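You operate a simulated robot arm through the tools that you are given. There is no shell and no other tool. Be economical: measure what you need, move in short steps, check, and stop when the job is done.

The job below is to be done with a simulated robot arm. You get a single attempt, and the scene is never put back.

Task
Add the white pack to the small crate and latch it again.
Fine: swing the crate latch off, lay the plywood lid on the tray bed, put the pack in beside the grey one, set the lid back square on the rim and swing the latch over it. Where these are worked on the way, their far stop is far enough and under half their travel is too little: crate latch.

It is judged by the outcome, as a careful person would: the job done as asked, and still so three seconds after it is handed in. It fails if anything else is knocked over, pushed out of place, dropped, spilled or broken. Lids that push on must go on centred and level and be pressed home; caps that screw on are set level and turned clockwise until they are tight.

Robot
A 6-joint arm with a two-finger parallel gripper on a trunk, on a base that drives. Base frame: it is fixed to the floor where the robot stands at the start and does not move with it; the origin is under the middle of the robot, x ahead of it, y to its left, z up. Units: mm, degrees, N and s.
With the tool pointing down near the work surface it reaches from about 180 to 760 mm from the robot's upright axis, wherever it stands. Its first joint turns from -166.0 to 166.0 degrees. Places, roughly: crate latch [700, 100, 1100]; crate rim [600, 200, 1100]; small crate [600, 200, 900]; tray bed [300, 1100, 900]. Payload 3.91 kg.
The TCP is the grasp point between the finger pads, 30 mm short of the fingertips. In the tool frame z runs along the fingers and y along their closing line. The gripper opens to 110 mm. The fingers are 20 mm wide and 10 mm thick; the gripper's body (48 by 112 mm) begins 55 mm behind the TCP.
Orientation is told as [roll, pitch, yaw] about the base's x, y, z axes, in that order, counted from this pose: with the fingers straight down and closing along the base's y, the tool's x points along the base's -x, its y along +y and its z along -z.

Tools
- The arm moves only by the tool servo_tool. Its argument "series" is a list of rows, each a list of 7 numbers: the turn, a rotation vector about the tool's x, y, z in degrees, then the shift along the tool's x, y, z in cm, then the gripper command, from -1 (shut) to 1 (fully open), values between in proportion. In form: [[ax, ay, az, dx, dy, dz, jaw], ...]. A call has 1 to 20 rows; each row is the pose to reach, as a shift and turn from the pose commanded when the call began, along the tool's axes at that moment. Rows are played at 5 a second. More than 50 mm and 8.6 degrees between two rows, or a gripper value outside its range, and nothing of the call is played. A pose out of reach is approached as far as the arm can. The call stops where the force on the tool passes 40 N (or 10 N more than at its start, if that is more) or the arm is blocked; 0.2 s more then pass. Each finger travels about 45 mm/s and halts on what it meets, pressing with about 31 N; the grip force reading is that of the motor and also rises with nothing between the fingers. The clock runs only during rows and for 0.2 s after the last one: add rows that repeat a pose to give the fingers time. It gives the time, the measured TCP pose, the force on the tool (base axes), the opening and the grip force at its end, in the units of the frame above (readings bear some noise), with the torque about the TCP (base axes, N m) and any sound that the robot's microphone picked up.
- Cameras (640 x 400 px; columns grow to the right, rows downward): "scene" is now at [17.5, 181.3, 1557.2]; the picture's right is [0.34, -0.94, 0.00], its down [-0.66, -0.24, -0.71] and it looks along [0.67, 0.24, -0.70] (base axes); focal length 295 px, centre (320, 200). "wrist" rides on the gripper at [71, 22, -107] in the tool frame; the picture's right is [-0.29, 0.96, 0.00], its down [-0.76, -0.23, -0.61] and it looks along [-0.58, -0.18, 0.79] (tool axes); focal length 243 px, centre (320, 200).
- snapshot(camera): a new picture of that camera. The clock stands still meanwhile.
- move_column(by): slides the trunk up (or, below 0, down) by that many mm; the arm and the scene camera ride with it, the base frame stays. It gives what a move gives, with no picture.
- roll_base(legs): drives the robot by 1 to 6 legs, each [ahead, left, turn to the left] in mm, mm and degrees, along the robot's own axes; the way and the turn of a leg run together, so that a leg with both is an arc; at most 1500 mm and 180 degrees a leg. The arm and the cameras ride along, it lands a little off, and it stops where it bumps. It gives what a move gives.
- turn_head(pan, tilt): turns the head with the scene camera to pan (to the left, within 86 degrees either way) and tilt (down, from -29 to 69), counted from straight ahead of the robot. It gives what a move gives.
- probe_pixels(camera, pixels): for up to 12 pixels [column, row] of the newest picture of that camera ("zoom" is the newest enlarged one), the place [x, y, z] in the base frame of the surface seen there, good to about 3 mm. The clock stands still meanwhile.
- zoom(camera, box): a new picture of the part [left, top, right, bottom] of that camera's present view, enlarged. The clock stands still meanwhile.
- sign_off(): hands the job in; it is judged then, once.

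Keep the steps short. Do not move on a guess: measure, check each grasp and each placing, and mend mistakes. In all there are 80 turns and 48 pictures (those below and enlarged ones count). Leave the gripper open and the arm clear of the work at the hand-in unless told otherwise, and finish with a single line.

The tools are called after ">>>" as name(argument=value, ...) on one line, values as JSON. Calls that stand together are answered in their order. servo_tool: Moves the arm, as the interface text tells. Its arguments: {"type":"object","properties":{"series":{"type":"array"}},"required":["series"]} The other tools are called the same way: move_column (by) slides the trunk up or down; roll_base (legs) drives the base; turn_head (pan, tilt) turns the head that bears the scene camera; snapshot (camera) takes a picture; probe_pixels (camera, pixels) gives the place of the surface under pixels of a picture; zoom (camera, box) takes an enlarged picture of a part of a camera's view; sign_off () hands the job in.

At the start:

```text
clock: 0.0
position: [383.0, 105.4, 1261.4]
orientation: [0.1, 0.0, 0.0]
contact_force: [-0.6, 0.5, -0.6]
moment: [-0.01, 0.0, 0.02]
gripper_width: 109.9
grasp_force: 0.1
trunk travel left (down, up): [-525.0, 65.0]
robot x, y, heading: [-3.4, 0.8, 0.1]
head pan, tilt: [19.9, 44.5]
```

scene: 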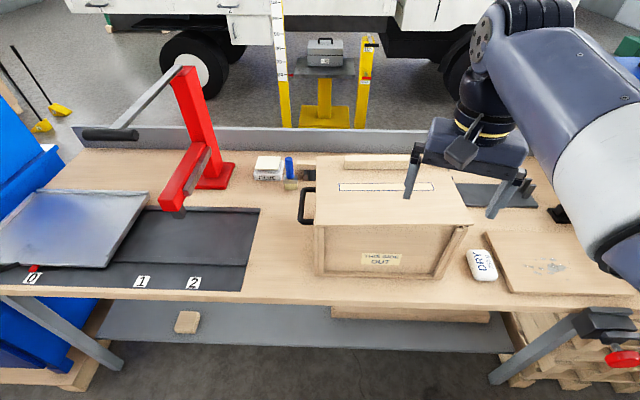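
wrist: 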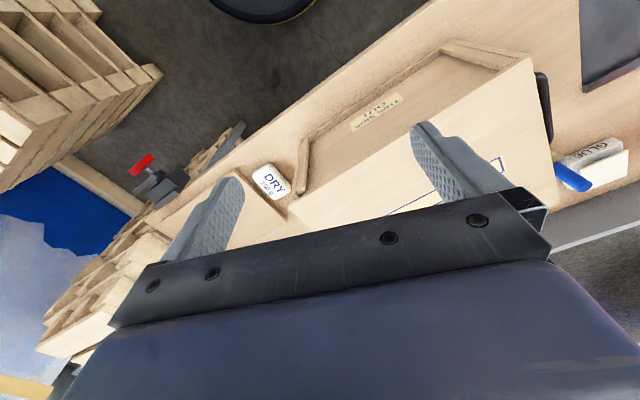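

The crate sits mid-table, with the white "DRY" pack at about (481,265). I'll enlarge the crate and the lid to find the latch.

>>> zoom(camera="scene", box=[280, 130, 540, 300])

>>> zoom(camera="scene", box=[0, 130, 290, 310])

>>> probe_pixels(camera="scene", pixels=[[318, 222], [470, 222], [318, 158], [407, 162], [481, 265], [384, 187], [300, 205], [320, 270], [435, 277], [200, 240], [70, 230], [540, 260]])

```text
2.35 times, centred on (410, 215) of scene
```

zoom: 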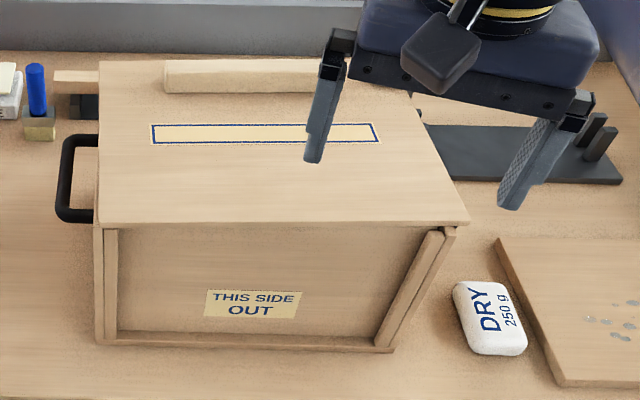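

```text
2.21 times, centred on (145, 220) of scene
```

zoom: 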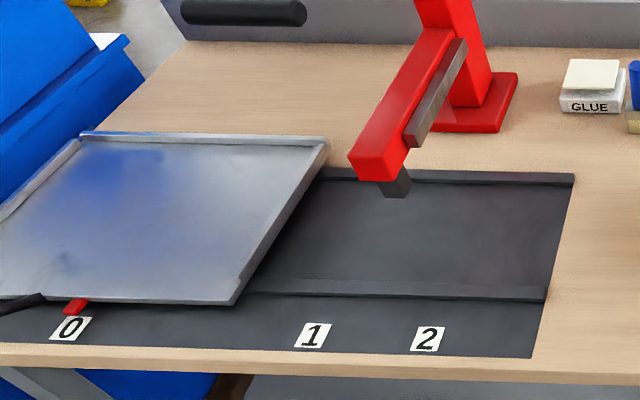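

```text
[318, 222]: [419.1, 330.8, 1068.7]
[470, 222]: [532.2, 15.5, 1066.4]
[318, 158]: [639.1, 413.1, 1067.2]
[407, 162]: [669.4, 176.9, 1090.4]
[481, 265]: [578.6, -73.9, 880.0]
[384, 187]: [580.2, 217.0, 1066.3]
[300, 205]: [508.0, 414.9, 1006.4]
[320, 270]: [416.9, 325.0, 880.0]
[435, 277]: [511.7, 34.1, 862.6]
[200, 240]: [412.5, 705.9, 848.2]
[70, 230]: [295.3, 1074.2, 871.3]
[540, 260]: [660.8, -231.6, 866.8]
```

The lid top is at z≈1067, and a bar lies on its far side at z≈1090. The gripper hides the far right corner where the latch should be, so I'll move the arm to the right and look again.

>>> servo_tool(series=[[0, 0, 0, 0, -4.5, 0, 1], [0, 0, 0, 0, -9, 0, 1], [0, 0, 0, 0, -13.5, 0, 1], [0, 0, 0, 0, -18, 0, 1], [0, 0, 0, 0, -22.5, 0, 1], [0, 0, 0, 0, -27, 0, 1], [0, 0, 0, 0, -31, 0, 1]])

>>> zoom(camera="scene", box=[290, 120, 530, 280])

```text
clock: 1.6
position: [379.6, -206.0, 1261.1]
orientation: [0.1, 0.0, -0.1]
contact_force: [-0.4, -0.3, -0.4]
moment: [-0.04, 0.02, -0.02]
gripper_width: 110.0
grasp_force: 0.0
trunk travel left (down, up): [-525.0, 65.0]
robot x, y, heading: [0.2, -2.2, -0.1]
head pan, tilt: [19.9, 44.5]
```

```text
2.50 times, centred on (410, 200) of scene
```

zoom: 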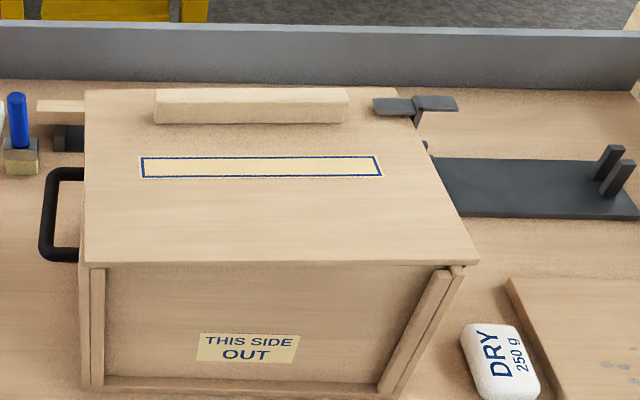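

The latch is now visible: a dark two-part piece at the lid's far right, zoom (375–458, 95–115). I'll measure it along with the bar on the lid and the lid corners.

>>> probe_pixels(camera="zoom", pixels=[[382, 106], [402, 106], [422, 103], [450, 103], [418, 120], [160, 93], [344, 92], [158, 108], [344, 108], [88, 262], [476, 260], [88, 92]])

>>> zoom(camera="scene", box=[420, 145, 480, 185])

>>> snapshot(camera="wrist")

```text
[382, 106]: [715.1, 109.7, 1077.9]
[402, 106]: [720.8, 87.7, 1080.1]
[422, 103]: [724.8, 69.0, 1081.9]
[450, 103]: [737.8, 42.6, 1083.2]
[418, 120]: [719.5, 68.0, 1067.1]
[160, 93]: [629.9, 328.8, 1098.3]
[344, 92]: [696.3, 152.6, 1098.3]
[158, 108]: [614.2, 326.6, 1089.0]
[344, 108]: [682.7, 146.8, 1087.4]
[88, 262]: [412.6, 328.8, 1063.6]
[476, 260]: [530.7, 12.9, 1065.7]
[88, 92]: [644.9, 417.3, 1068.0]
```

```text
10.00 times, centred on (450, 165) of scene
```

zoom: 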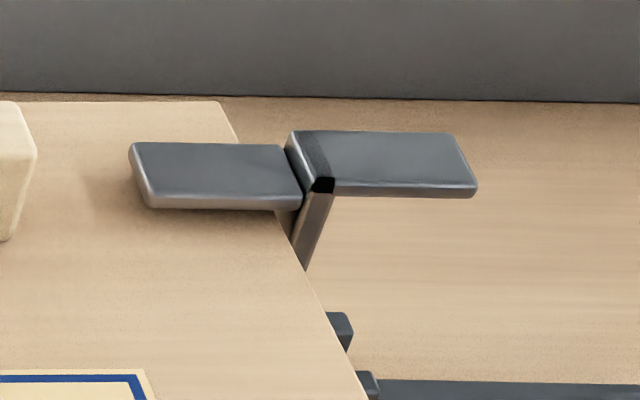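

```text
41 pictures are left
```

wrist: 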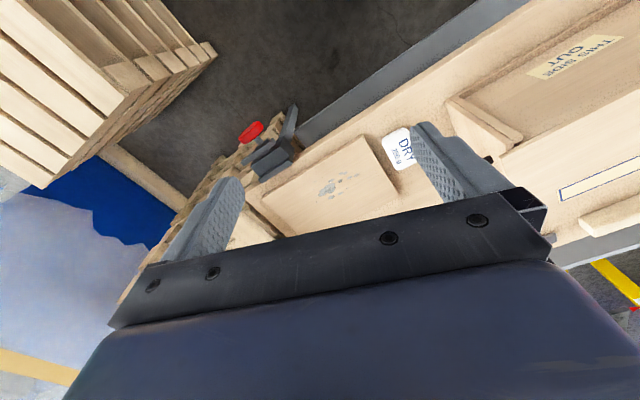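

The latch blade lies over the lid around (715–722, 110–72), and its tab sticks out to (738,43). Next I'll check the bar on the lid, the strip, the table edge and the tray details.

>>> zoom(camera="scene", box=[300, 135, 460, 235])

>>> probe_pixels(camera="scene", pixels=[[400, 298], [250, 293], [20, 270], [105, 268], [145, 200], [50, 190], [30, 193], [492, 245], [483, 248], [478, 281], [496, 276], [465, 253]])

```text
4.00 times, centred on (380, 185) of scene
```

zoom: 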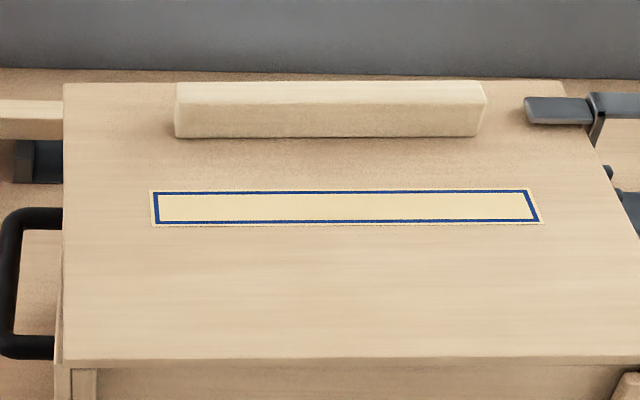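

```text
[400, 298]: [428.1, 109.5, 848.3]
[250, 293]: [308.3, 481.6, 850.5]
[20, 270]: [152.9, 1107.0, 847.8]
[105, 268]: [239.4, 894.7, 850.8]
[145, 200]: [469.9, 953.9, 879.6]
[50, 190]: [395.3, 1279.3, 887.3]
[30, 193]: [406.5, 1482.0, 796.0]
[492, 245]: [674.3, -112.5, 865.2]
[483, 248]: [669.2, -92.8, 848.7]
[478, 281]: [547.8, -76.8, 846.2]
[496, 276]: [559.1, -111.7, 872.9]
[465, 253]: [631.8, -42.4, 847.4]
```

The bar (188 long, centred along the lid) is the lid's grip. The table is turned about 20° from the robot. I'll square the robot to the table and shift right so the latch is well in reach and can be seen from above.

>>> roll_base(legs=[[0, 0, 20], [60, -150, 0]])

>>> turn_head(pan=0, tilt=44)

>>> snapshot(camera="scene")

```text
clock: 4.1
position: [537.8, -182.0, 1260.7]
orientation: [0.1, 0.0, 20.2]
contact_force: [0.0, 0.1, 0.2]
moment: [-0.01, 0.04, -0.01]
gripper_width: 109.9
grasp_force: 0.1
trunk travel left (down, up): [-525.0, 65.0]
robot x, y, heading: [110.8, -121.9, 20.4]
head pan, tilt: [19.9, 44.5]
```

```text
clock: 5.0
position: [537.1, -180.9, 1260.6]
orientation: [0.0, 0.1, 20.2]
contact_force: [-0.6, -0.8, 0.1]
moment: [-0.01, -0.01, 0.02]
gripper_width: 109.9
grasp_force: 0.1
trunk travel left (down, up): [-525.0, 65.0]
robot x, y, heading: [108.3, -118.3, 20.3]
head pan, tilt: [0.0, 44.0]
```

```text
39 pictures are left
```

scene: 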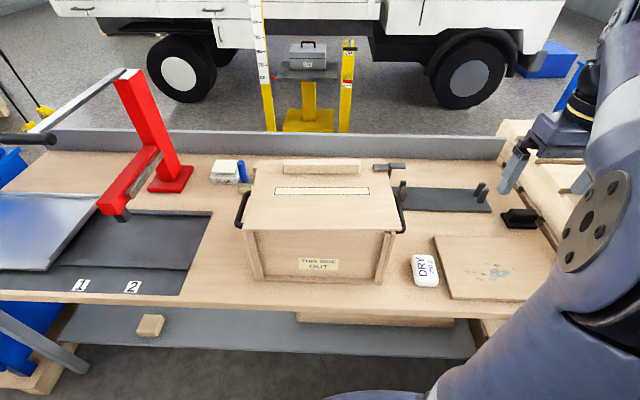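

This view is better. I'll enlarge the latch area at (390,170) and the DRY pack.

>>> zoom(camera="scene", box=[350, 150, 430, 240])

>>> probe_pixels(camera="zoom", pixels=[[270, 75], [300, 75], [195, 72], [225, 72]])

```text
4.44 times, centred on (390, 195) of scene
```

zoom: 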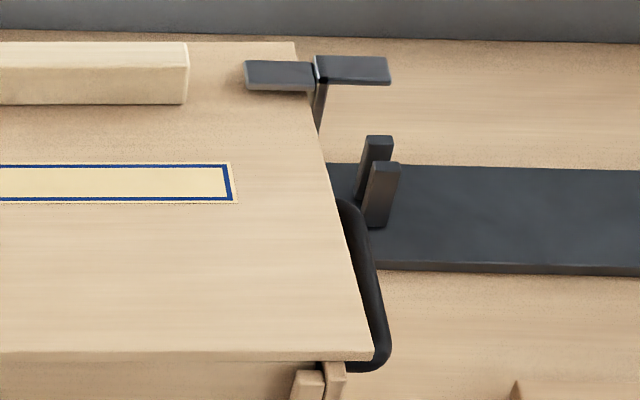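

```text
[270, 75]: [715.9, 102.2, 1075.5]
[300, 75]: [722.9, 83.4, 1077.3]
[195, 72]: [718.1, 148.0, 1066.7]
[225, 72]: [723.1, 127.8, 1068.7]
```

I'll bring the wrist camera over the latch for a top view, staying at z≈1260.

>>> servo_tool(series=[[0, 0, 0, -3.7, 2.1, 0, 1], [0, 0, 0, -7.4, 4.2, 0, 1], [0, 0, 0, -11.0, 6.3, 0, 1], [0, 0, 0, -14.7, 8.4, 0, 1], [0, 0, 0, -18.4, 10.5, 0, 1], [0, 0, 0, -22, 12.5, 0, 1], [0, 0, 0, -25.7, 14.6, 0, 1]])

>>> snapshot(camera="wrist")

```text
clock: 6.6
position: [724.1, 40.5, 1253.6]
orientation: [0.0, -0.1, 20.2]
contact_force: [0.1, -0.8, -0.4]
moment: [0.02, -0.01, -0.01]
gripper_width: 110.0
grasp_force: 0.0
out of reach, approached as far as the arm can: row 7
trunk travel left (down, up): [-525.0, 65.0]
robot x, y, heading: [110.9, -122.4, 20.1]
head pan, tilt: [0.0, 44.0]
```

```text
37 pictures are left
```

wrist: 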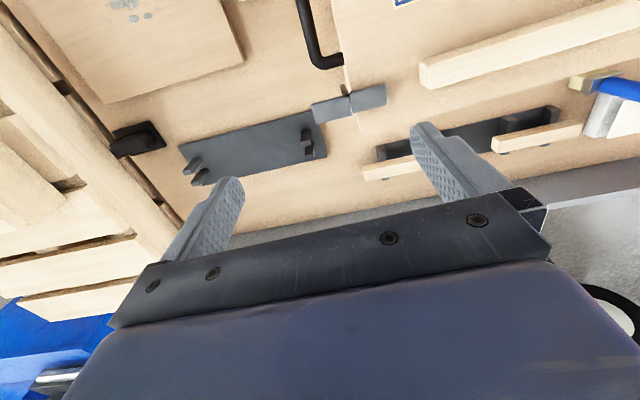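

>>> zoom(camera="wrist", box=[290, 60, 410, 140])

>>> probe_pixels(camera="zoom", pixels=[[490, 190], [380, 220], [290, 240], [150, 260], [300, 180], [310, 300], [500, 150], [150, 300]])

```text
5.00 times, centred on (350, 100) of wrist
```

zoom: 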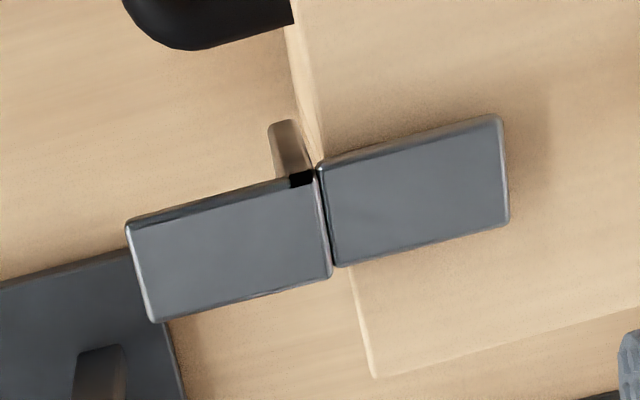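

```text
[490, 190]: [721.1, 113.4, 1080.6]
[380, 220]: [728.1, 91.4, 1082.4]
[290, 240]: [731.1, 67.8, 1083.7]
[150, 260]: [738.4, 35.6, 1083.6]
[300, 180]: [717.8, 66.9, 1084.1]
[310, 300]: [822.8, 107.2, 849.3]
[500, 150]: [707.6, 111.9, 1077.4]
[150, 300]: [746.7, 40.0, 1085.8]
```

The junction between the two plates is the pivot region. I'll look again from the scene camera at high zoom to understand the post beneath it.

>>> zoom(camera="scene", box=[370, 155, 418, 185])

>>> probe_pixels(camera="zoom", pixels=[[265, 150], [275, 200], [260, 240], [262, 110], [120, 110], [230, 130], [400, 125], [255, 180]])

```text
13.33 times, centred on (394, 170) of scene
```

zoom: 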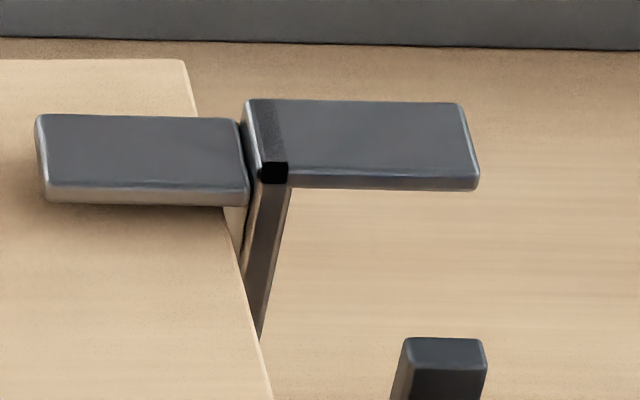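

```text
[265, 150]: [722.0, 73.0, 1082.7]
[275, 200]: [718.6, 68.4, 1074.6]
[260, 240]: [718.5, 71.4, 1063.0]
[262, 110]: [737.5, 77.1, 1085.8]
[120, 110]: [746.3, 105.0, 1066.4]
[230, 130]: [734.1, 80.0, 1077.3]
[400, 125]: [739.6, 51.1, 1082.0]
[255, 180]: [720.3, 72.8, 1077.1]
```

The post looks like an upright bar joined to the tab. I'll measure where the post goes in the wrist picture, near (343,86).

>>> probe_pixels(camera="wrist", pixels=[[343, 86], [344, 90], [345, 94], [342, 84], [346, 96], [340, 88], [343, 82], [348, 90]])

>>> zoom(camera="wrist", box=[330, 75, 366, 105])

```text
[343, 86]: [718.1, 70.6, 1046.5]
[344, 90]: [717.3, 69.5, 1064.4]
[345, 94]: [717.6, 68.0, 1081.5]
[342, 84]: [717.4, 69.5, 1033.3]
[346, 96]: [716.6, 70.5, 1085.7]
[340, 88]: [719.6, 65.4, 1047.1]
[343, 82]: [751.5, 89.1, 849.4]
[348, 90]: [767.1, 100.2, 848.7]
```

```text
13.33 times, centred on (348, 90) of wrist
```

zoom: 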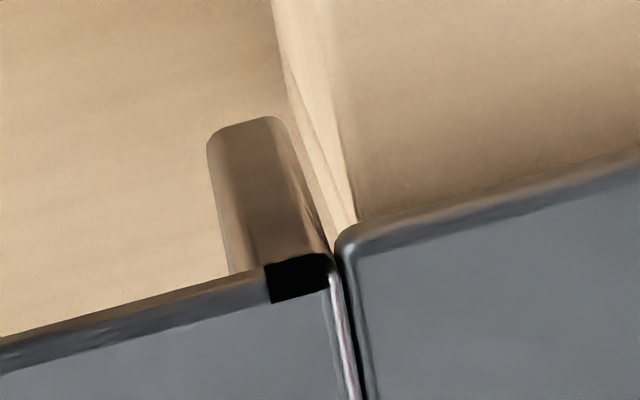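

The post is a flat strip from z≈1030 to 1085, next to the end wall, with the tab and blade forming a T on top. That suggests a hinge near its foot, swinging outward. I'll shut the fingers and come down above the tab (centre v≈706) to press it gently.

>>> servo_tool(series=[[0, 0, 0, 0, 0.4, 2.5, -1], [0, 0, 0, 0, 0.4, 5, -1], [0, 0, 0, 0, 0.4, 7.5, -1], [0, 0, 0, 0, 0.4, 10, -1], [0, 0, 0, -0.7, 0.4, 12, -1], [0, 0, 0, -1.3, 0.4, 12.9, -1], [0, 0, 0, -1.3, 0.4, 12.9, -1]])

>>> zoom(camera="scene", box=[340, 125, 440, 200])

```text
clock: 8.2
position: [734.8, 50.3, 1126.3]
orientation: [0.0, 0.0, 20.1]
contact_force: [-0.6, -0.1, 0.0]
moment: [-0.01, 0.03, 0.01]
gripper_width: 0.2
grasp_force: 30.9
trunk travel left (down, up): [-525.0, 65.0]
robot x, y, heading: [109.2, -120.2, 20.0]
head pan, tilt: [0.0, 44.0]
```

```text
5.33 times, centred on (390, 162) of scene
```

zoom: 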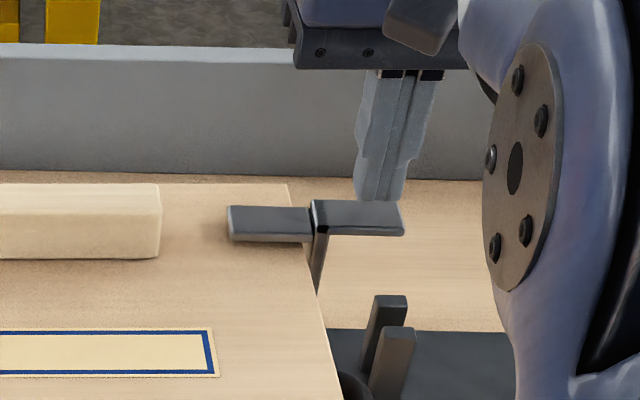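

The fingertips are at z≈1096, right above the tab. I'll press down slowly by 22 mm and watch the force.

>>> servo_tool(series=[[0, 0, 0, 0, 0, 0.5, -1], [0, 0, 0, 0, 0, 1.0, -1], [0, 0, 0, 0, 0, 1.2, -1], [0, 0, 0, 0, 0, 1.4, -1], [0, 0, 0, 0, 0, 1.6, -1], [0, 0, 0, 0, 0, 1.8, -1], [0, 0, 0, 0, 0, 2.0, -1], [0, 0, 0, 0, 0, 2.2, -1]])

>>> zoom(camera="scene", box=[340, 125, 440, 200])

```text
clock: 10.0
position: [734.9, 46.3, 1112.5]
orientation: [-0.1, -0.6, 20.1]
contact_force: [-5.6, -5.2, 11.9]
moment: [-0.06, 0.2, 0.05]
gripper_width: 0.1
grasp_force: 31.4
trunk travel left (down, up): [-525.0, 65.0]
robot x, y, heading: [110.0, -120.6, 20.0]
head pan, tilt: [0.0, 44.0]
stopped in row 8: the force on the tool passed its limit (the readings are from after the stop); the commanded pose is now the measured one
```

```text
5.33 times, centred on (390, 162) of scene
```

zoom: 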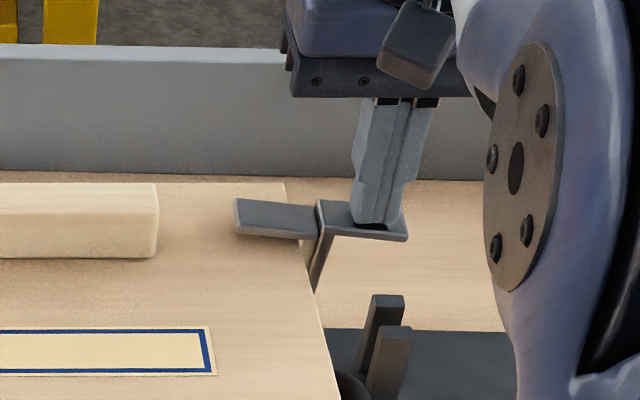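

The blade end has tipped up a little, so the T does turn outward. The contact was too close to the hinge, though. I'll lift, shift 16 mm outward for more leverage, and press again.

>>> servo_tool(series=[[0, 0, 0, 0, 0, -1.2, -1], [0, 0, 0, 0, -0.8, -1.2, -1], [0, 0, 0, 0, -1.6, -1.2, -1], [0, 0, 0, 0, -1.6, -0.5, -1], [0, 0, 0, 0, -1.6, 0, -1], [0, 0, 0, 0, -1.6, 0.2, -1], [0, 0, 0, 0, -1.6, 0.4, -1], [0, 0, 0, 0, -1.6, 0.6, -1], [0, 0, 0, 0, -1.6, 0.8, -1], [0, 0, 0, 0, -1.6, 1.0, -1], [0, 0, 0, 0, -1.6, 1.2, -1]])

>>> zoom(camera="scene", box=[340, 125, 440, 200])

```text
clock: 12.4
position: [739.6, 37.4, 1097.0]
orientation: [0.0, -0.2, 20.3]
contact_force: [-0.5, 1.0, -0.4]
moment: [0.01, 0.01, -0.05]
gripper_width: 0.0
grasp_force: 30.8
trunk travel left (down, up): [-525.0, 65.0]
robot x, y, heading: [109.9, -124.3, 20.4]
head pan, tilt: [0.0, 44.0]
```

```text
5.33 times, centred on (390, 162) of scene
```

zoom: 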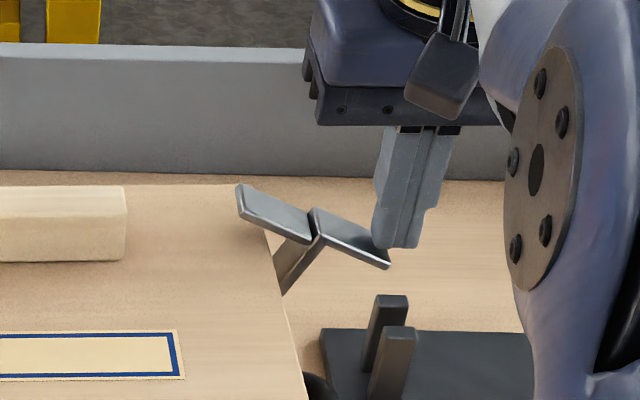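

The latch swung about 30°, but the lid or crate appears to have shifted left in the picture. I'll measure the crate before going on.

>>> snapshot(camera="scene")

>>> probe_pixels(camera="scene", pixels=[[245, 231], [398, 231], [253, 163], [380, 162], [248, 278], [377, 280], [425, 270]])

```text
30 pictures are left
```

scene: 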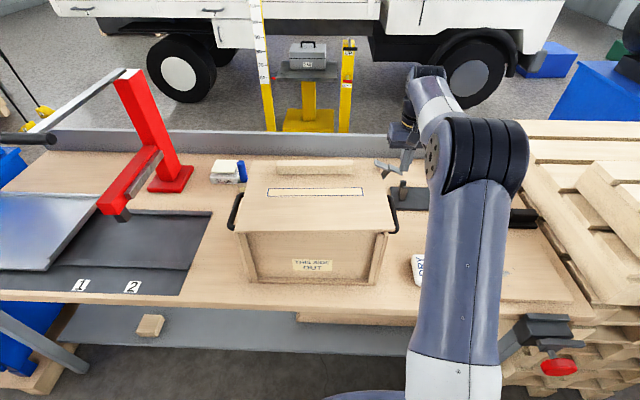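

```text
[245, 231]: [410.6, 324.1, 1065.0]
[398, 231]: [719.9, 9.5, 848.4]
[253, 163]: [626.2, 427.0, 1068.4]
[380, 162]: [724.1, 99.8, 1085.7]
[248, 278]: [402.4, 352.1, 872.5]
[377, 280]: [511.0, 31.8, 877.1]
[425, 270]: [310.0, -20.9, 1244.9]
```

The whole crate slid about 15 mm to the left, because the sloping tab turned my press into a sideways push. I'll grip the tab instead and pull it along its arc, outward and down. First I'll lift, turn the gripper 90° and open it.

>>> servo_tool(series=[[0, 0, 0, 0, 0, -3, -1], [0, 0, 0, 0, 0, -6, -1], [0, 0, -8, 0, 0, -7, -0.2], [0, 0, -16, 0, 0, -7, -0.2], [0, 0, -24, 0, 0, -7, -0.2], [0, 0, -32, 0, 0, -7, -0.2], [0, 0, -40, 0, 0, -7, -0.2], [0, 0, -48, 0, 0, -7, -0.2], [0, 0, -56, 0, 0, -7, -0.2], [0, 0, -64, 0, 0, -7, -0.2], [0, 0, -72, 0, 0, -7, -0.2], [0, 0, -80, 0, 0, -7, -0.2], [0, 0, -88, 0, 0, -7, -0.2], [0, 0, -90, 0, 0, -7, -0.2]])

>>> zoom(camera="scene", box=[350, 140, 430, 190])

>>> probe_pixels(camera="zoom", pixels=[[200, 150], [230, 175], [290, 200], [330, 215], [360, 230], [400, 245], [420, 255], [300, 240], [290, 270]])

```text
clock: 15.4
position: [741.2, 34.0, 1167.8]
orientation: [-0.6, 0.2, 110.3]
contact_force: [0.0, 0.4, -0.4]
moment: [0.01, 0.0, -0.03]
gripper_width: 44.1
grasp_force: 0.1
trunk travel left (down, up): [-525.0, 65.0]
robot x, y, heading: [112.9, -121.9, 20.4]
head pan, tilt: [0.0, 44.0]
```

```text
8.00 times, centred on (390, 165) of scene
```

zoom: 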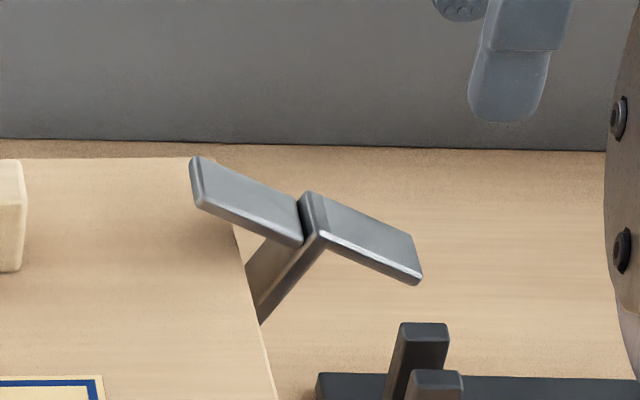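

```text
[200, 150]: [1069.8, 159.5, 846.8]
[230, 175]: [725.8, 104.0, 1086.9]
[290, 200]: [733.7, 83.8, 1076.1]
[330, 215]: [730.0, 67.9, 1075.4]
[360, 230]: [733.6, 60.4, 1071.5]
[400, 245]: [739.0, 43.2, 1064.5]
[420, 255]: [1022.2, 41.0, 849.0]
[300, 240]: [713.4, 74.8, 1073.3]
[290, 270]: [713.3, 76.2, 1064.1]
```

The tab centre is at about (733,57,1070), tilted 22°. With the jaw at 44 mm I'll come down straddling it and close gently.

>>> servo_tool(series=[[0, 0, 0, -2.3, 0, 0, -0.2], [0, 0, 0, -2.3, 0, 3, -0.2], [0, 0, 0, -2.3, 0, 6, -0.2], [0, 0, 0, -2.3, 0, 8, -0.2], [0, 0, 0, -2.3, 0, 9.6, -0.2], [0, 0, 0, -2.3, 0, 9.6, -0.6], [0, 0, 0, -2.3, 0, 9.6, -0.9], [0, 0, 0, -2.3, 0, 9.6, -0.9]])

>>> zoom(camera="scene", box=[350, 130, 446, 190])

```text
clock: 17.2
position: [731.7, 56.3, 1070.9]
orientation: [-0.5, 0.2, 110.0]
contact_force: [3.2, 0.9, 0.6]
moment: [-0.06, 0.27, -0.57]
gripper_width: 23.7
grasp_force: 30.7
trunk travel left (down, up): [-525.0, 65.0]
robot x, y, heading: [112.5, -121.8, 20.1]
head pan, tilt: [0.0, 44.0]
```

```text
6.67 times, centred on (398, 160) of scene
```

zoom: 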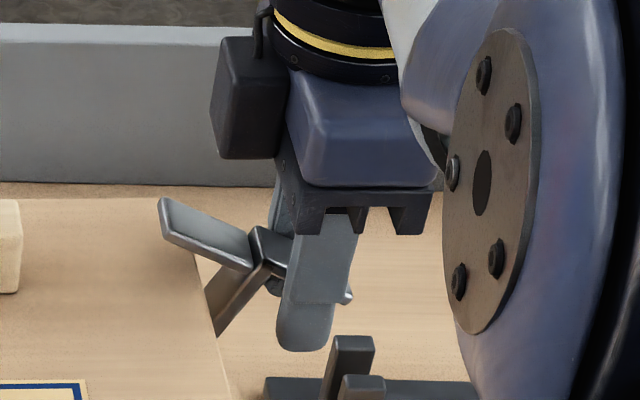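

The tab is held at 23.7 mm. I'll pull it along the arc around the hinge foot, right and down, about 38° more.

>>> servo_tool(series=[[0, 0, 0, 0.35, 0, 0.38, -0.9], [0, 0, 0, 0.65, 0, 0.75, -0.9], [0, 0, 0, 0.9, 0, 1.15, -0.9], [0, 0, 0, 1.15, 0, 1.55, -0.9], [0, 0, 0, 1.32, 0, 1.95, -0.9], [0, 0, 0, 1.45, 0, 2.35, -0.9], [0, 0, 0, 1.53, 0, 2.75, -0.9], [0, 0, 0, 1.57, 0, 3.07, -0.9], [0, 0, 0, 1.57, 0, 3.07, -0.9]])

>>> zoom(camera="scene", box=[350, 130, 446, 190])

```text
clock: 19.2
position: [739.7, 41.1, 1042.3]
orientation: [-0.7, 0.2, 109.9]
contact_force: [-7.2, 0.5, 14.7]
moment: [0.46, 0.85, -0.52]
gripper_width: 24.3
grasp_force: 30.9
trunk travel left (down, up): [-525.0, 65.0]
robot x, y, heading: [106.2, -122.2, 20.0]
head pan, tilt: [0.0, 44.0]
```

```text
6.67 times, centred on (398, 160) of scene
```

zoom: 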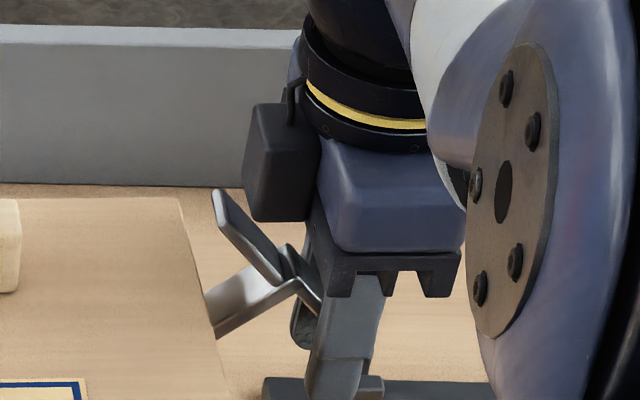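

The latch is now about 50° over and the lid hasn't moved. I'll keep going and tilt the tool along with the latch so the gripper body stays clear of the blade. First I'll check the height of the peg stand below.

>>> snapshot(camera="scene")

>>> probe_pixels(camera="scene", pixels=[[404, 188], [406, 188], [401, 192], [381, 164], [387, 171], [420, 205], [399, 177]])

```text
26 pictures are left
```

scene: 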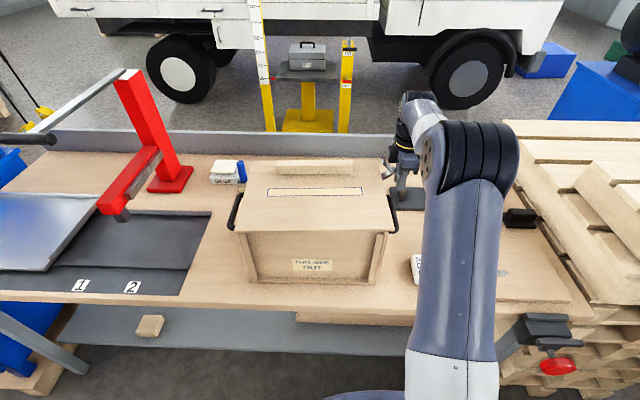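

```text
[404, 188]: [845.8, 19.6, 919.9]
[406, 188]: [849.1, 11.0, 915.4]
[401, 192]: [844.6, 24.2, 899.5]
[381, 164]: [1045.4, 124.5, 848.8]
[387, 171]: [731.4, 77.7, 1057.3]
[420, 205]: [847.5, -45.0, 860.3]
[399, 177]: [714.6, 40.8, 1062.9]
```

The pegs are only 920 high and further back, so they're clear. I'll continue the arc with the tilt.

>>> servo_tool(series=[[0, -4, 0, 0.02, 0, 0.38, -0.9], [0, -8, 0, 0.04, 0, 0.76, -0.9], [0, -12, 0, 0.03, 0, 1.13, -0.9], [0, -16, 0, 0, 0, 1.5, -0.9], [0, -20, 0, -0.06, 0, 1.88, -0.9], [0, -24, 0, -0.13, 0, 2.25, -0.9], [0, -28, 0, -0.24, 0, 2.61, -0.9], [0, -32, 0, -0.37, 0, 2.97, -0.9], [0, -36, 0, -0.53, 0, 3.31, -0.9], [0, -40, 0, -0.7, 0, 3.64, -0.9], [0, -40, 0, -0.7, 0, 3.64, -0.9]])

>>> zoom(camera="scene", box=[350, 130, 446, 190])

```text
clock: 21.6
position: [739.7, 47.1, 1005.7]
orientation: [-0.9, -39.8, 110.5]
contact_force: [3.4, -8.3, 18.0]
moment: [-0.4, 0.08, -0.06]
gripper_width: 23.8
grasp_force: 31.3
trunk travel left (down, up): [-525.0, 65.0]
robot x, y, heading: [112.2, -119.6, 20.2]
head pan, tilt: [0.0, 44.0]
```

```text
6.67 times, centred on (398, 160) of scene
```

zoom: 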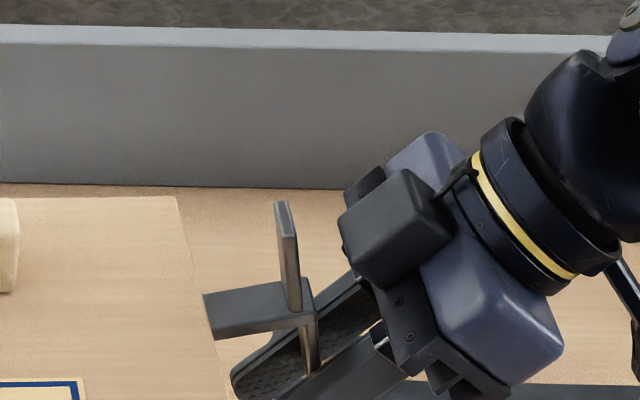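

The latch is about 90° over, with the blade upright and clear of the lid edge. I'll release it, back out along the fingers and bring the tool upright.

>>> servo_tool(series=[[0, 0, 0, 0, 0, 0, -0.2], [0, 0, 0, 0, 0, 0, 0], [0, 0, 0, 0, 0, 0, 0], [0, 0, 0, 0, 0, -3, 0], [0, 0, 0, 0, 0, -7, 0], [0, 0, 0, 0, 0, -11, 0], [0, 0, 0, 0, 0, -15, 0], [0, 8, 0, 0, 0, -18, 0], [0, 16, 0, 0, 0, -20, 0], [0, 24, 0, 0, 0, -20, 0], [0, 32, 0, 0, 0, -20, 0], [0, 40, 0, 0, 0, -20, 0], [0, 40, 0, 0, 0, -20, 0]])

>>> zoom(camera="scene", box=[220, 130, 444, 290])

>>> probe_pixels(camera="zoom", pixels=[[163, 90], [368, 85], [163, 108], [368, 108], [165, 122], [360, 120], [60, 275], [475, 275], [90, 75], [423, 80], [455, 95], [470, 120]])

```text
clock: 24.4
position: [780.7, -73.2, 1158.5]
orientation: [-0.5, 0.3, 110.1]
contact_force: [-0.2, -0.5, 0.7]
moment: [-0.01, -0.01, -0.02]
gripper_width: 54.7
grasp_force: 0.0
trunk travel left (down, up): [-525.0, 65.0]
robot x, y, heading: [106.6, -122.1, 20.2]
head pan, tilt: [0.0, 44.0]
```

```text
2.50 times, centred on (332, 210) of scene
```

zoom: 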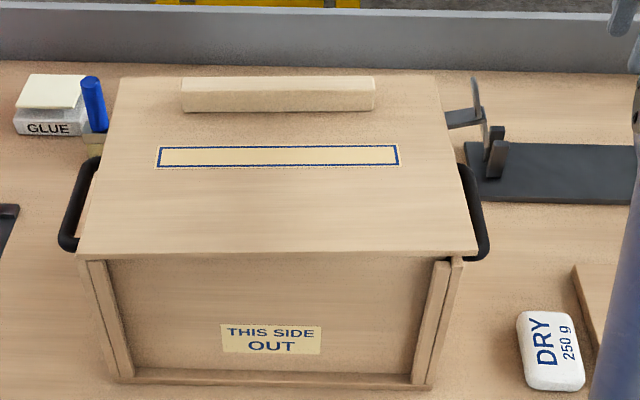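

```text
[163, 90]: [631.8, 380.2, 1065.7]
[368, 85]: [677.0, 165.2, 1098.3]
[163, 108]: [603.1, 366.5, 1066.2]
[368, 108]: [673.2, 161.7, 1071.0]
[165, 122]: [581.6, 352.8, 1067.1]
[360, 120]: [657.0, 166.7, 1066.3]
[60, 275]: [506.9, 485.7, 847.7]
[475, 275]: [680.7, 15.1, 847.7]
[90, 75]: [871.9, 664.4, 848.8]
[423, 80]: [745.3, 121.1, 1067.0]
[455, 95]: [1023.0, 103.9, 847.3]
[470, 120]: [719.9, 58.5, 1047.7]
```

The latch stays open. I'll measure the bar and lid corners accurately.

>>> probe_pixels(camera="zoom", pixels=[[188, 82], [370, 80], [188, 90], [370, 88], [188, 103], [370, 101], [280, 84], [280, 100], [122, 80], [436, 79], [80, 249], [474, 249]])

```text
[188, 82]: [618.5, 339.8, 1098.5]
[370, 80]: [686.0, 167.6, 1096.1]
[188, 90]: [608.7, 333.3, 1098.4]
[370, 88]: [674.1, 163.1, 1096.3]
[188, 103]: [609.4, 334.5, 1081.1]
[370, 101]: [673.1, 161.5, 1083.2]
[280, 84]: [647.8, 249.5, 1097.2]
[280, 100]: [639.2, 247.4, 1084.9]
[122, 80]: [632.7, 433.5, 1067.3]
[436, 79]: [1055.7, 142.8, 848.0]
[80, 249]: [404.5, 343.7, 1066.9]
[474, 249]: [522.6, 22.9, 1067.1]
```

The bar centre is at u≈-12, v≈695 → (648,251), top z 1098. The lid is square. Before planning the carry, I'll measure the red press and the tray in the last full picture.

>>> probe_pixels(camera="scene", pixels=[[120, 214], [110, 205], [128, 78], [150, 155], [170, 185], [20, 137], [85, 100], [20, 264], [35, 268], [85, 200], [60, 230], [10, 230]])

>>> roll_base(legs=[[0, 0, 0], [0, 150, 0]])

```text
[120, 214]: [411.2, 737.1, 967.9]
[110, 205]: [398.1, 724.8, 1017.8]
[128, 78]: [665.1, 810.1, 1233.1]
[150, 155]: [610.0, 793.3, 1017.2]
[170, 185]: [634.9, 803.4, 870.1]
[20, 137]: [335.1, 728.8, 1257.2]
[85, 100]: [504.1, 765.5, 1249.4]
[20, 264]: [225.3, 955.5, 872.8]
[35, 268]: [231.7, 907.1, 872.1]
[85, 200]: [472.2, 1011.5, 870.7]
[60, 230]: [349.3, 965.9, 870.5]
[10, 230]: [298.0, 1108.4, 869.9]
```

```text
clock: 26.0
position: [730.1, 67.1, 1159.7]
orientation: [-0.6, 0.2, 110.3]
contact_force: [-0.1, -0.7, 0.0]
moment: [-0.03, -0.01, 0.01]
gripper_width: 54.6
grasp_force: 0.1
trunk travel left (down, up): [-525.0, 65.0]
robot x, y, heading: [59.2, 19.1, 20.3]
head pan, tilt: [0.0, 44.0]
```

The press reaches z≈1260, at u≈-535 and v≥566, so I'll carry the lid around its front. Now I'll move over the bar, come down to TCP z≈1101 and close on it.

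>>> servo_tool(series=[[0, 0, 0, -4, 0.3, 0, 0], [0, 0, 0, -8, 0.6, 0, 0], [0, 0, 0, -12, 0.9, 0, 0], [0, 0, 0, -16, 1.3, 0, 0], [0, 0, 0, -20.1, 1.3, 0, 0], [0, 0, 0, -20.1, 1.3, 2.5, 0], [0, 0, 0, -20.1, 1.3, 4.5, 0], [0, 0, 0, -20.1, 1.3, 5.8, 0], [0, 0, 0, -20.1, 1.3, 5.8, 0]])

>>> zoom(camera="scene", box=[260, 110, 420, 210])

```text
clock: 28.0
position: [647.9, 250.6, 1099.6]
orientation: [-0.5, 0.1, 110.2]
contact_force: [0.6, -0.9, 0.6]
moment: [0.01, 0.0, 0.01]
gripper_width: 55.0
grasp_force: 0.0
trunk travel left (down, up): [-525.0, 65.0]
robot x, y, heading: [61.2, 18.1, 20.2]
head pan, tilt: [0.0, 44.0]
```

```text
4.00 times, centred on (340, 160) of scene
```

zoom: 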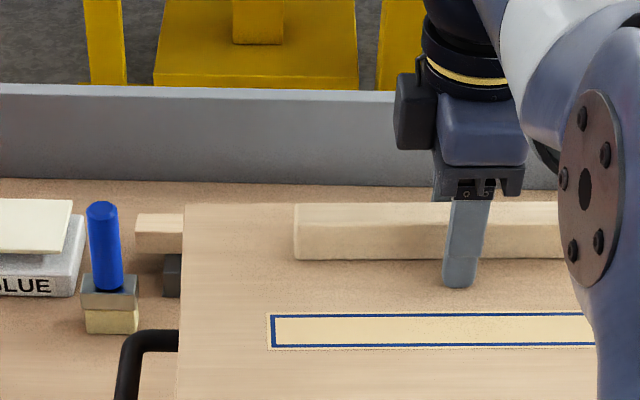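

The fingers straddle the bar at its middle. I'll close, then lift 30 mm slowly.

>>> servo_tool(series=[[0, 0, 0, 0, 0, 0, -0.5], [0, 0, 0, 0, 0, 0, -1], [0, 0, 0, 0, 0, 0, -1], [0, 0, 0, 0, 0, 0, -1], [0, 0, 0, 0, 0, -0.5, -1], [0, 0, 0, 0, 0, -1, -1], [0, 0, 0, 0, 0, -1.5, -1], [0, 0, 0, 0, 0, -2, -1], [0, 0, 0, 0, 0, -2.5, -1], [0, 0, 0, 0, 0, -3, -1], [0, 0, 0, 0, 0, -3, -1]])

>>> zoom(camera="scene", box=[240, 120, 440, 290])

```text
clock: 30.4
position: [648.4, 250.0, 1130.5]
orientation: [-0.4, 0.2, 110.1]
contact_force: [0.5, -0.3, -3.1]
moment: [0.07, -0.28, -0.05]
gripper_width: 23.8
grasp_force: 30.6
trunk travel left (down, up): [-525.0, 65.0]
robot x, y, heading: [60.5, 15.6, 20.1]
head pan, tilt: [0.0, 44.0]
```

```text
2.35 times, centred on (340, 205) of scene
```

zoom: 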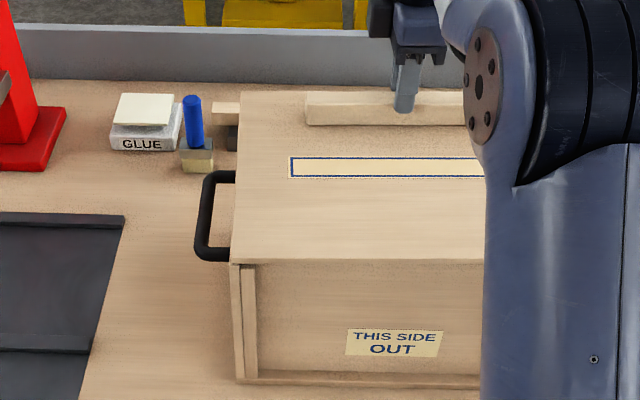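

The load is about 3 N. I'll probe to see whether the lid is clear and level.

>>> probe_pixels(camera="zoom", pixels=[[245, 97], [235, 258], [330, 256], [470, 255], [250, 180], [340, 140], [240, 150], [330, 110]])

```text
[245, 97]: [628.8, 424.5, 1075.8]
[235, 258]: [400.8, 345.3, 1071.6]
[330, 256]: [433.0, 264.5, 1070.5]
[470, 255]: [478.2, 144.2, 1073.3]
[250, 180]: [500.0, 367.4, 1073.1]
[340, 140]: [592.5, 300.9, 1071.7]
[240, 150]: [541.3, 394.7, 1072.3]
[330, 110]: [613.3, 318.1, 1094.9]
```

The lid rose only about 5 mm while the hand rose 31, so the bar slid in the fingers. I'll take a closer look at the grip.

>>> zoom(camera="scene", box=[330, 140, 394, 180])

>>> probe_pixels(camera="zoom", pixels=[[100, 150], [100, 200], [300, 140], [300, 200], [100, 280], [180, 60], [200, 170]])

```text
10.00 times, centred on (362, 160) of scene
```

zoom: 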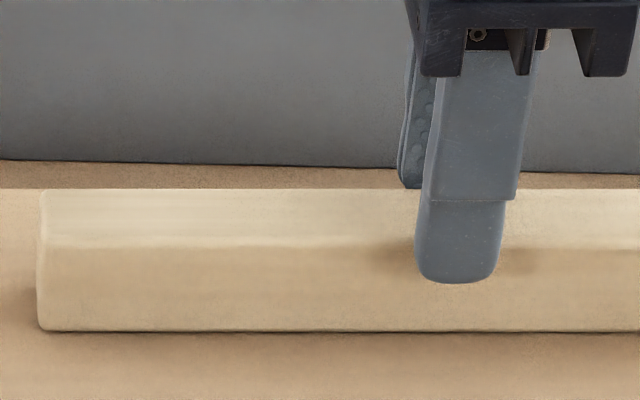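

```text
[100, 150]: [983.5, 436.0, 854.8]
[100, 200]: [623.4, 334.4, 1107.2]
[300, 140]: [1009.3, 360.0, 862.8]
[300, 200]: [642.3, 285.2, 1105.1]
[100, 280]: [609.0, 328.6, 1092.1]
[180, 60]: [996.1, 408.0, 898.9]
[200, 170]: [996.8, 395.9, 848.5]
```

The hand now holds just the top few millimetres of the bar (top at z≈1106). I'll set the lid back down, re-grip deeper with more settling time and lift only 8 mm to read the force.

>>> servo_tool(series=[[0, 0, 0, 0, 0, 0.5, -1], [0, 0, 0, 0, 0, 0.9, -1], [0, 0, 0, 0, 0, 0.9, -0.3], [0, 0, 0, 0, 0, 0.9, -0.1], [0, 0, 0, 0, 0, 2.2, -0.1], [0, 0, 0, 0, 0, 3.2, -0.1], [0, 0, 0, 0, 0, 3.2, -0.6], [0, 0, 0, 0, 0, 3.2, -1], [0, 0, 0, 0, 0, 3.2, -1], [0, 0, 0, 0, 0, 3.2, -1], [0, 0, 0, 0, 0, 3.2, -1]])

>>> servo_tool(series=[[0, 0, 0, 0, 0, -0.2, -1], [0, 0, 0, 0, 0, -0.4, -1], [0, 0, 0, 0, 0, -0.6, -1], [0, 0, 0, 0, 0, -0.8, -1]])

>>> probe_pixels(camera="scene", pixels=[[300, 165]])

```text
clock: 32.8
position: [649.3, 248.7, 1099.5]
orientation: [-0.5, 0.2, 110.2]
contact_force: [1.9, 1.2, 3.3]
moment: [-0.26, 0.71, 0.02]
gripper_width: 24.0
grasp_force: 31.1
trunk travel left (down, up): [-525.0, 65.0]
robot x, y, heading: [56.1, 22.1, 20.3]
head pan, tilt: [0.0, 44.0]
```

```text
clock: 33.8
position: [648.4, 251.1, 1107.3]
orientation: [-0.5, 0.2, 110.3]
contact_force: [0.0, -0.4, -4.0]
moment: [0.07, -0.25, 0.01]
gripper_width: 23.8
grasp_force: 30.1
trunk travel left (down, up): [-525.0, 65.0]
robot x, y, heading: [57.1, 17.9, 20.2]
head pan, tilt: [0.0, 44.0]
```

```text
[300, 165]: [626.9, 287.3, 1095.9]
```

The lid hangs with about 4 N and a small moment. I'll lift 12 mm more, hold, and check for slip.

>>> servo_tool(series=[[0, 0, 0, 0, 0, -0.3, -1], [0, 0, 0, 0, 0, -0.6, -1], [0, 0, 0, 0, 0, -0.9, -1], [0, 0, 0, 0, 0, -1.2, -1], [0, 0, 0, 0, 0, -1.2, -1], [0, 0, 0, 0, 0, -1.2, -1]])

>>> zoom(camera="scene", box=[230, 140, 390, 240])

>>> probe_pixels(camera="zoom", pixels=[[240, 100], [400, 100], [240, 135], [100, 100], [80, 330], [200, 330], [400, 320], [150, 200]])

```text
clock: 35.2
position: [649.4, 249.9, 1118.8]
orientation: [-0.5, 0.1, 110.2]
contact_force: [-0.2, 0.2, -4.5]
moment: [0.07, -0.23, -0.01]
gripper_width: 24.0
grasp_force: 30.8
trunk travel left (down, up): [-525.0, 65.0]
robot x, y, heading: [59.3, 16.3, 20.4]
head pan, tilt: [0.0, 44.0]
```

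```text
4.00 times, centred on (310, 190) of scene
```

zoom: 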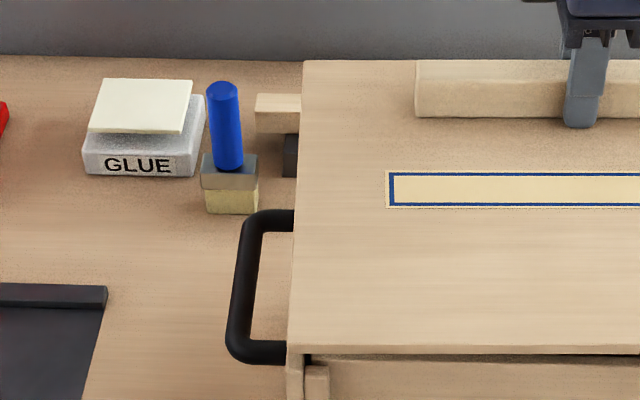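

```text
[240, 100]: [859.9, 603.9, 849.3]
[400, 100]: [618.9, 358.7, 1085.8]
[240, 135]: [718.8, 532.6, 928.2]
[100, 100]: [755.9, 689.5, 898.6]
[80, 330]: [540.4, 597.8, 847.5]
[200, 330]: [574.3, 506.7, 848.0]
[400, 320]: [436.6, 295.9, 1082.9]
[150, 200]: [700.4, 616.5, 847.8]
```

It's holding: the lid rose with the hand and is nearly level (1083 front, 1086 back). I'll lift 35 mm more, then look left for floor obstacles before driving.

>>> servo_tool(series=[[0, 0, 0, 0, 0, -0.5, -1], [0, 0, 0, 0, 0, -1, -1], [0, 0, 0, 0, 0, -1.5, -1], [0, 0, 0, 0, 0, -2, -1], [0, 0, 0, 0, 0, -2.5, -1], [0, 0, 0, 0, 0, -3, -1], [0, 0, 0, 0, 0, -3.5, -1]])

>>> turn_head(pan=55, tilt=40)

>>> snapshot(camera="scene")

```text
clock: 36.8
position: [650.7, 251.6, 1153.1]
orientation: [-0.4, 0.2, 110.2]
contact_force: [0.4, -0.9, -4.3]
moment: [0.09, -0.26, 0.01]
gripper_width: 23.9
grasp_force: 30.9
trunk travel left (down, up): [-525.0, 65.0]
robot x, y, heading: [56.0, 21.2, 20.0]
head pan, tilt: [0.0, 44.0]
```

```text
clock: 38.1
position: [649.6, 251.5, 1152.4]
orientation: [-0.5, 0.3, 110.2]
contact_force: [0.6, 0.8, -4.3]
moment: [0.05, -0.25, 0.01]
gripper_width: 23.7
grasp_force: 31.1
trunk travel left (down, up): [-525.0, 65.0]
robot x, y, heading: [55.4, 18.5, 20.3]
head pan, tilt: [55.0, 40.0]
```

```text
19 pictures are left
```

scene: 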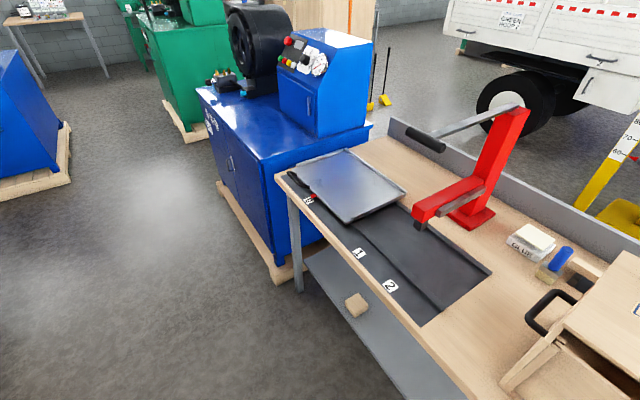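

The blue machine stands at the left end of the table. I'll measure the tray corners and the machine's near corners to plan the stop.

>>> probe_pixels(camera="scene", pixels=[[346, 222], [405, 193], [347, 150], [287, 177], [345, 185], [325, 190], [360, 180], [265, 162], [278, 278], [330, 380], [425, 142], [418, 223]])

```text
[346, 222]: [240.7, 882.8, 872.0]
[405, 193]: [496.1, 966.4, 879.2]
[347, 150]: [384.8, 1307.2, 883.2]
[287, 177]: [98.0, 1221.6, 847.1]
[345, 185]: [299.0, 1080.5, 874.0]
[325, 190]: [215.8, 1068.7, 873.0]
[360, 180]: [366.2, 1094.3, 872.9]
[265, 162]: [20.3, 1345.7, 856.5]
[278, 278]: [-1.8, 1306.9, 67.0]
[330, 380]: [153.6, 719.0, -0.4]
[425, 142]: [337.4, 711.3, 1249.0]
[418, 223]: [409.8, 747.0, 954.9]
```

The tray spans u −1093…−740 and v 530…803, with its floor at z≈872. The lid (342×245) just fits, centred at u≈−917, v≈666. I'll drive back 280 and left 905, which passes in front of the press, then check.

>>> roll_base(legs=[[-280, 0, 0], [0, 905, 0]])

>>> turn_head(pan=0, tilt=50)

>>> snapshot(camera="scene")

```text
clock: 44.4
position: [92.8, 996.3, 1153.5]
orientation: [-0.5, 0.1, 108.7]
contact_force: [-0.1, -0.4, -3.9]
moment: [0.1, -0.23, -0.03]
gripper_width: 23.8
grasp_force: 31.4
trunk travel left (down, up): [-525.0, 65.0]
robot x, y, heading: [-506.1, 778.2, 18.7]
head pan, tilt: [55.0, 40.0]
```

```text
clock: 45.6
position: [92.9, 996.9, 1153.1]
orientation: [-0.5, 0.2, 108.8]
contact_force: [0.5, 0.5, -4.6]
moment: [0.07, -0.27, -0.01]
gripper_width: 23.7
grasp_force: 31.2
trunk travel left (down, up): [-525.0, 65.0]
robot x, y, heading: [-505.2, 776.8, 18.7]
head pan, tilt: [0.0, 50.0]
```

```text
18 pictures are left
```

scene: 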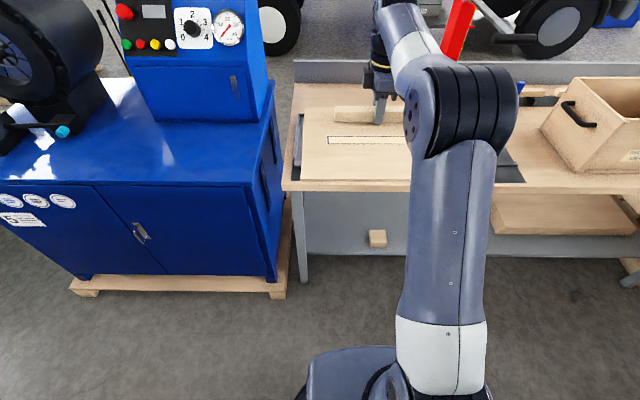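

TCP is at u=−903, v=431, and the heading is 1.4° short. I'll correct the heading and drive ahead 280 to bring the lid over the tray.

>>> roll_base(legs=[[0, 0, 1.4], [280, 0, 0]])

```text
clock: 48.0
position: [357.6, 1113.3, 1151.6]
orientation: [-0.4, 0.1, 110.2]
contact_force: [-0.1, -0.3, -3.6]
moment: [0.06, -0.24, 0.02]
gripper_width: 23.8
grasp_force: 30.5
trunk travel left (down, up): [-525.0, 65.0]
robot x, y, heading: [-231.5, 879.3, 20.5]
head pan, tilt: [0.0, 50.0]
```

I'll lower the trunk 190 mm, which leaves the lid about 40 mm above the tray, and look.

>>> move_column(by=-190)

>>> servo_tool(series=[[0, 0, 0, 0.2, -1, 0, -1], [0, 0, 0, 0.4, -2.1, 0, -1], [0, 0, 0, 0.4, -2.1, 0, -1]])

>>> snapshot(camera="scene")

```text
clock: 50.0
position: [356.6, 1111.4, 963.1]
orientation: [-0.5, 0.2, 110.3]
contact_force: [0.0, -0.1, -3.6]
moment: [0.07, -0.27, -0.01]
gripper_width: 23.6
grasp_force: 31.0
trunk travel left (down, up): [-335.0, 255.0]
robot x, y, heading: [-234.0, 875.7, 20.3]
head pan, tilt: [0.0, 50.0]
```

```text
clock: 50.9
position: [378.9, 1116.5, 963.7]
orientation: [-0.5, 0.2, 110.4]
contact_force: [-0.9, -0.5, -4.6]
moment: [0.05, -0.24, -0.01]
gripper_width: 23.9
grasp_force: 30.6
trunk travel left (down, up): [-335.0, 255.0]
robot x, y, heading: [-233.6, 878.8, 20.6]
head pan, tilt: [0.0, 50.0]
```

```text
17 pictures are left
```

scene: 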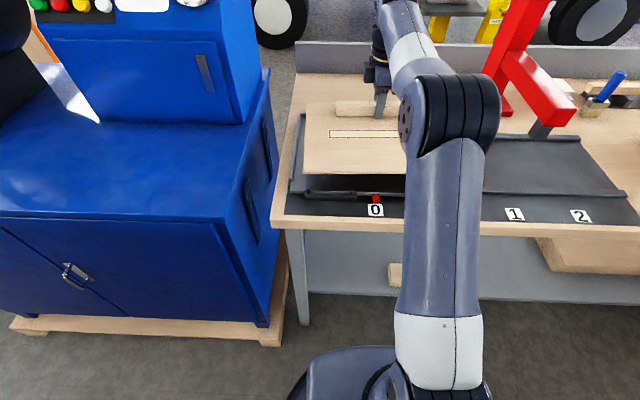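

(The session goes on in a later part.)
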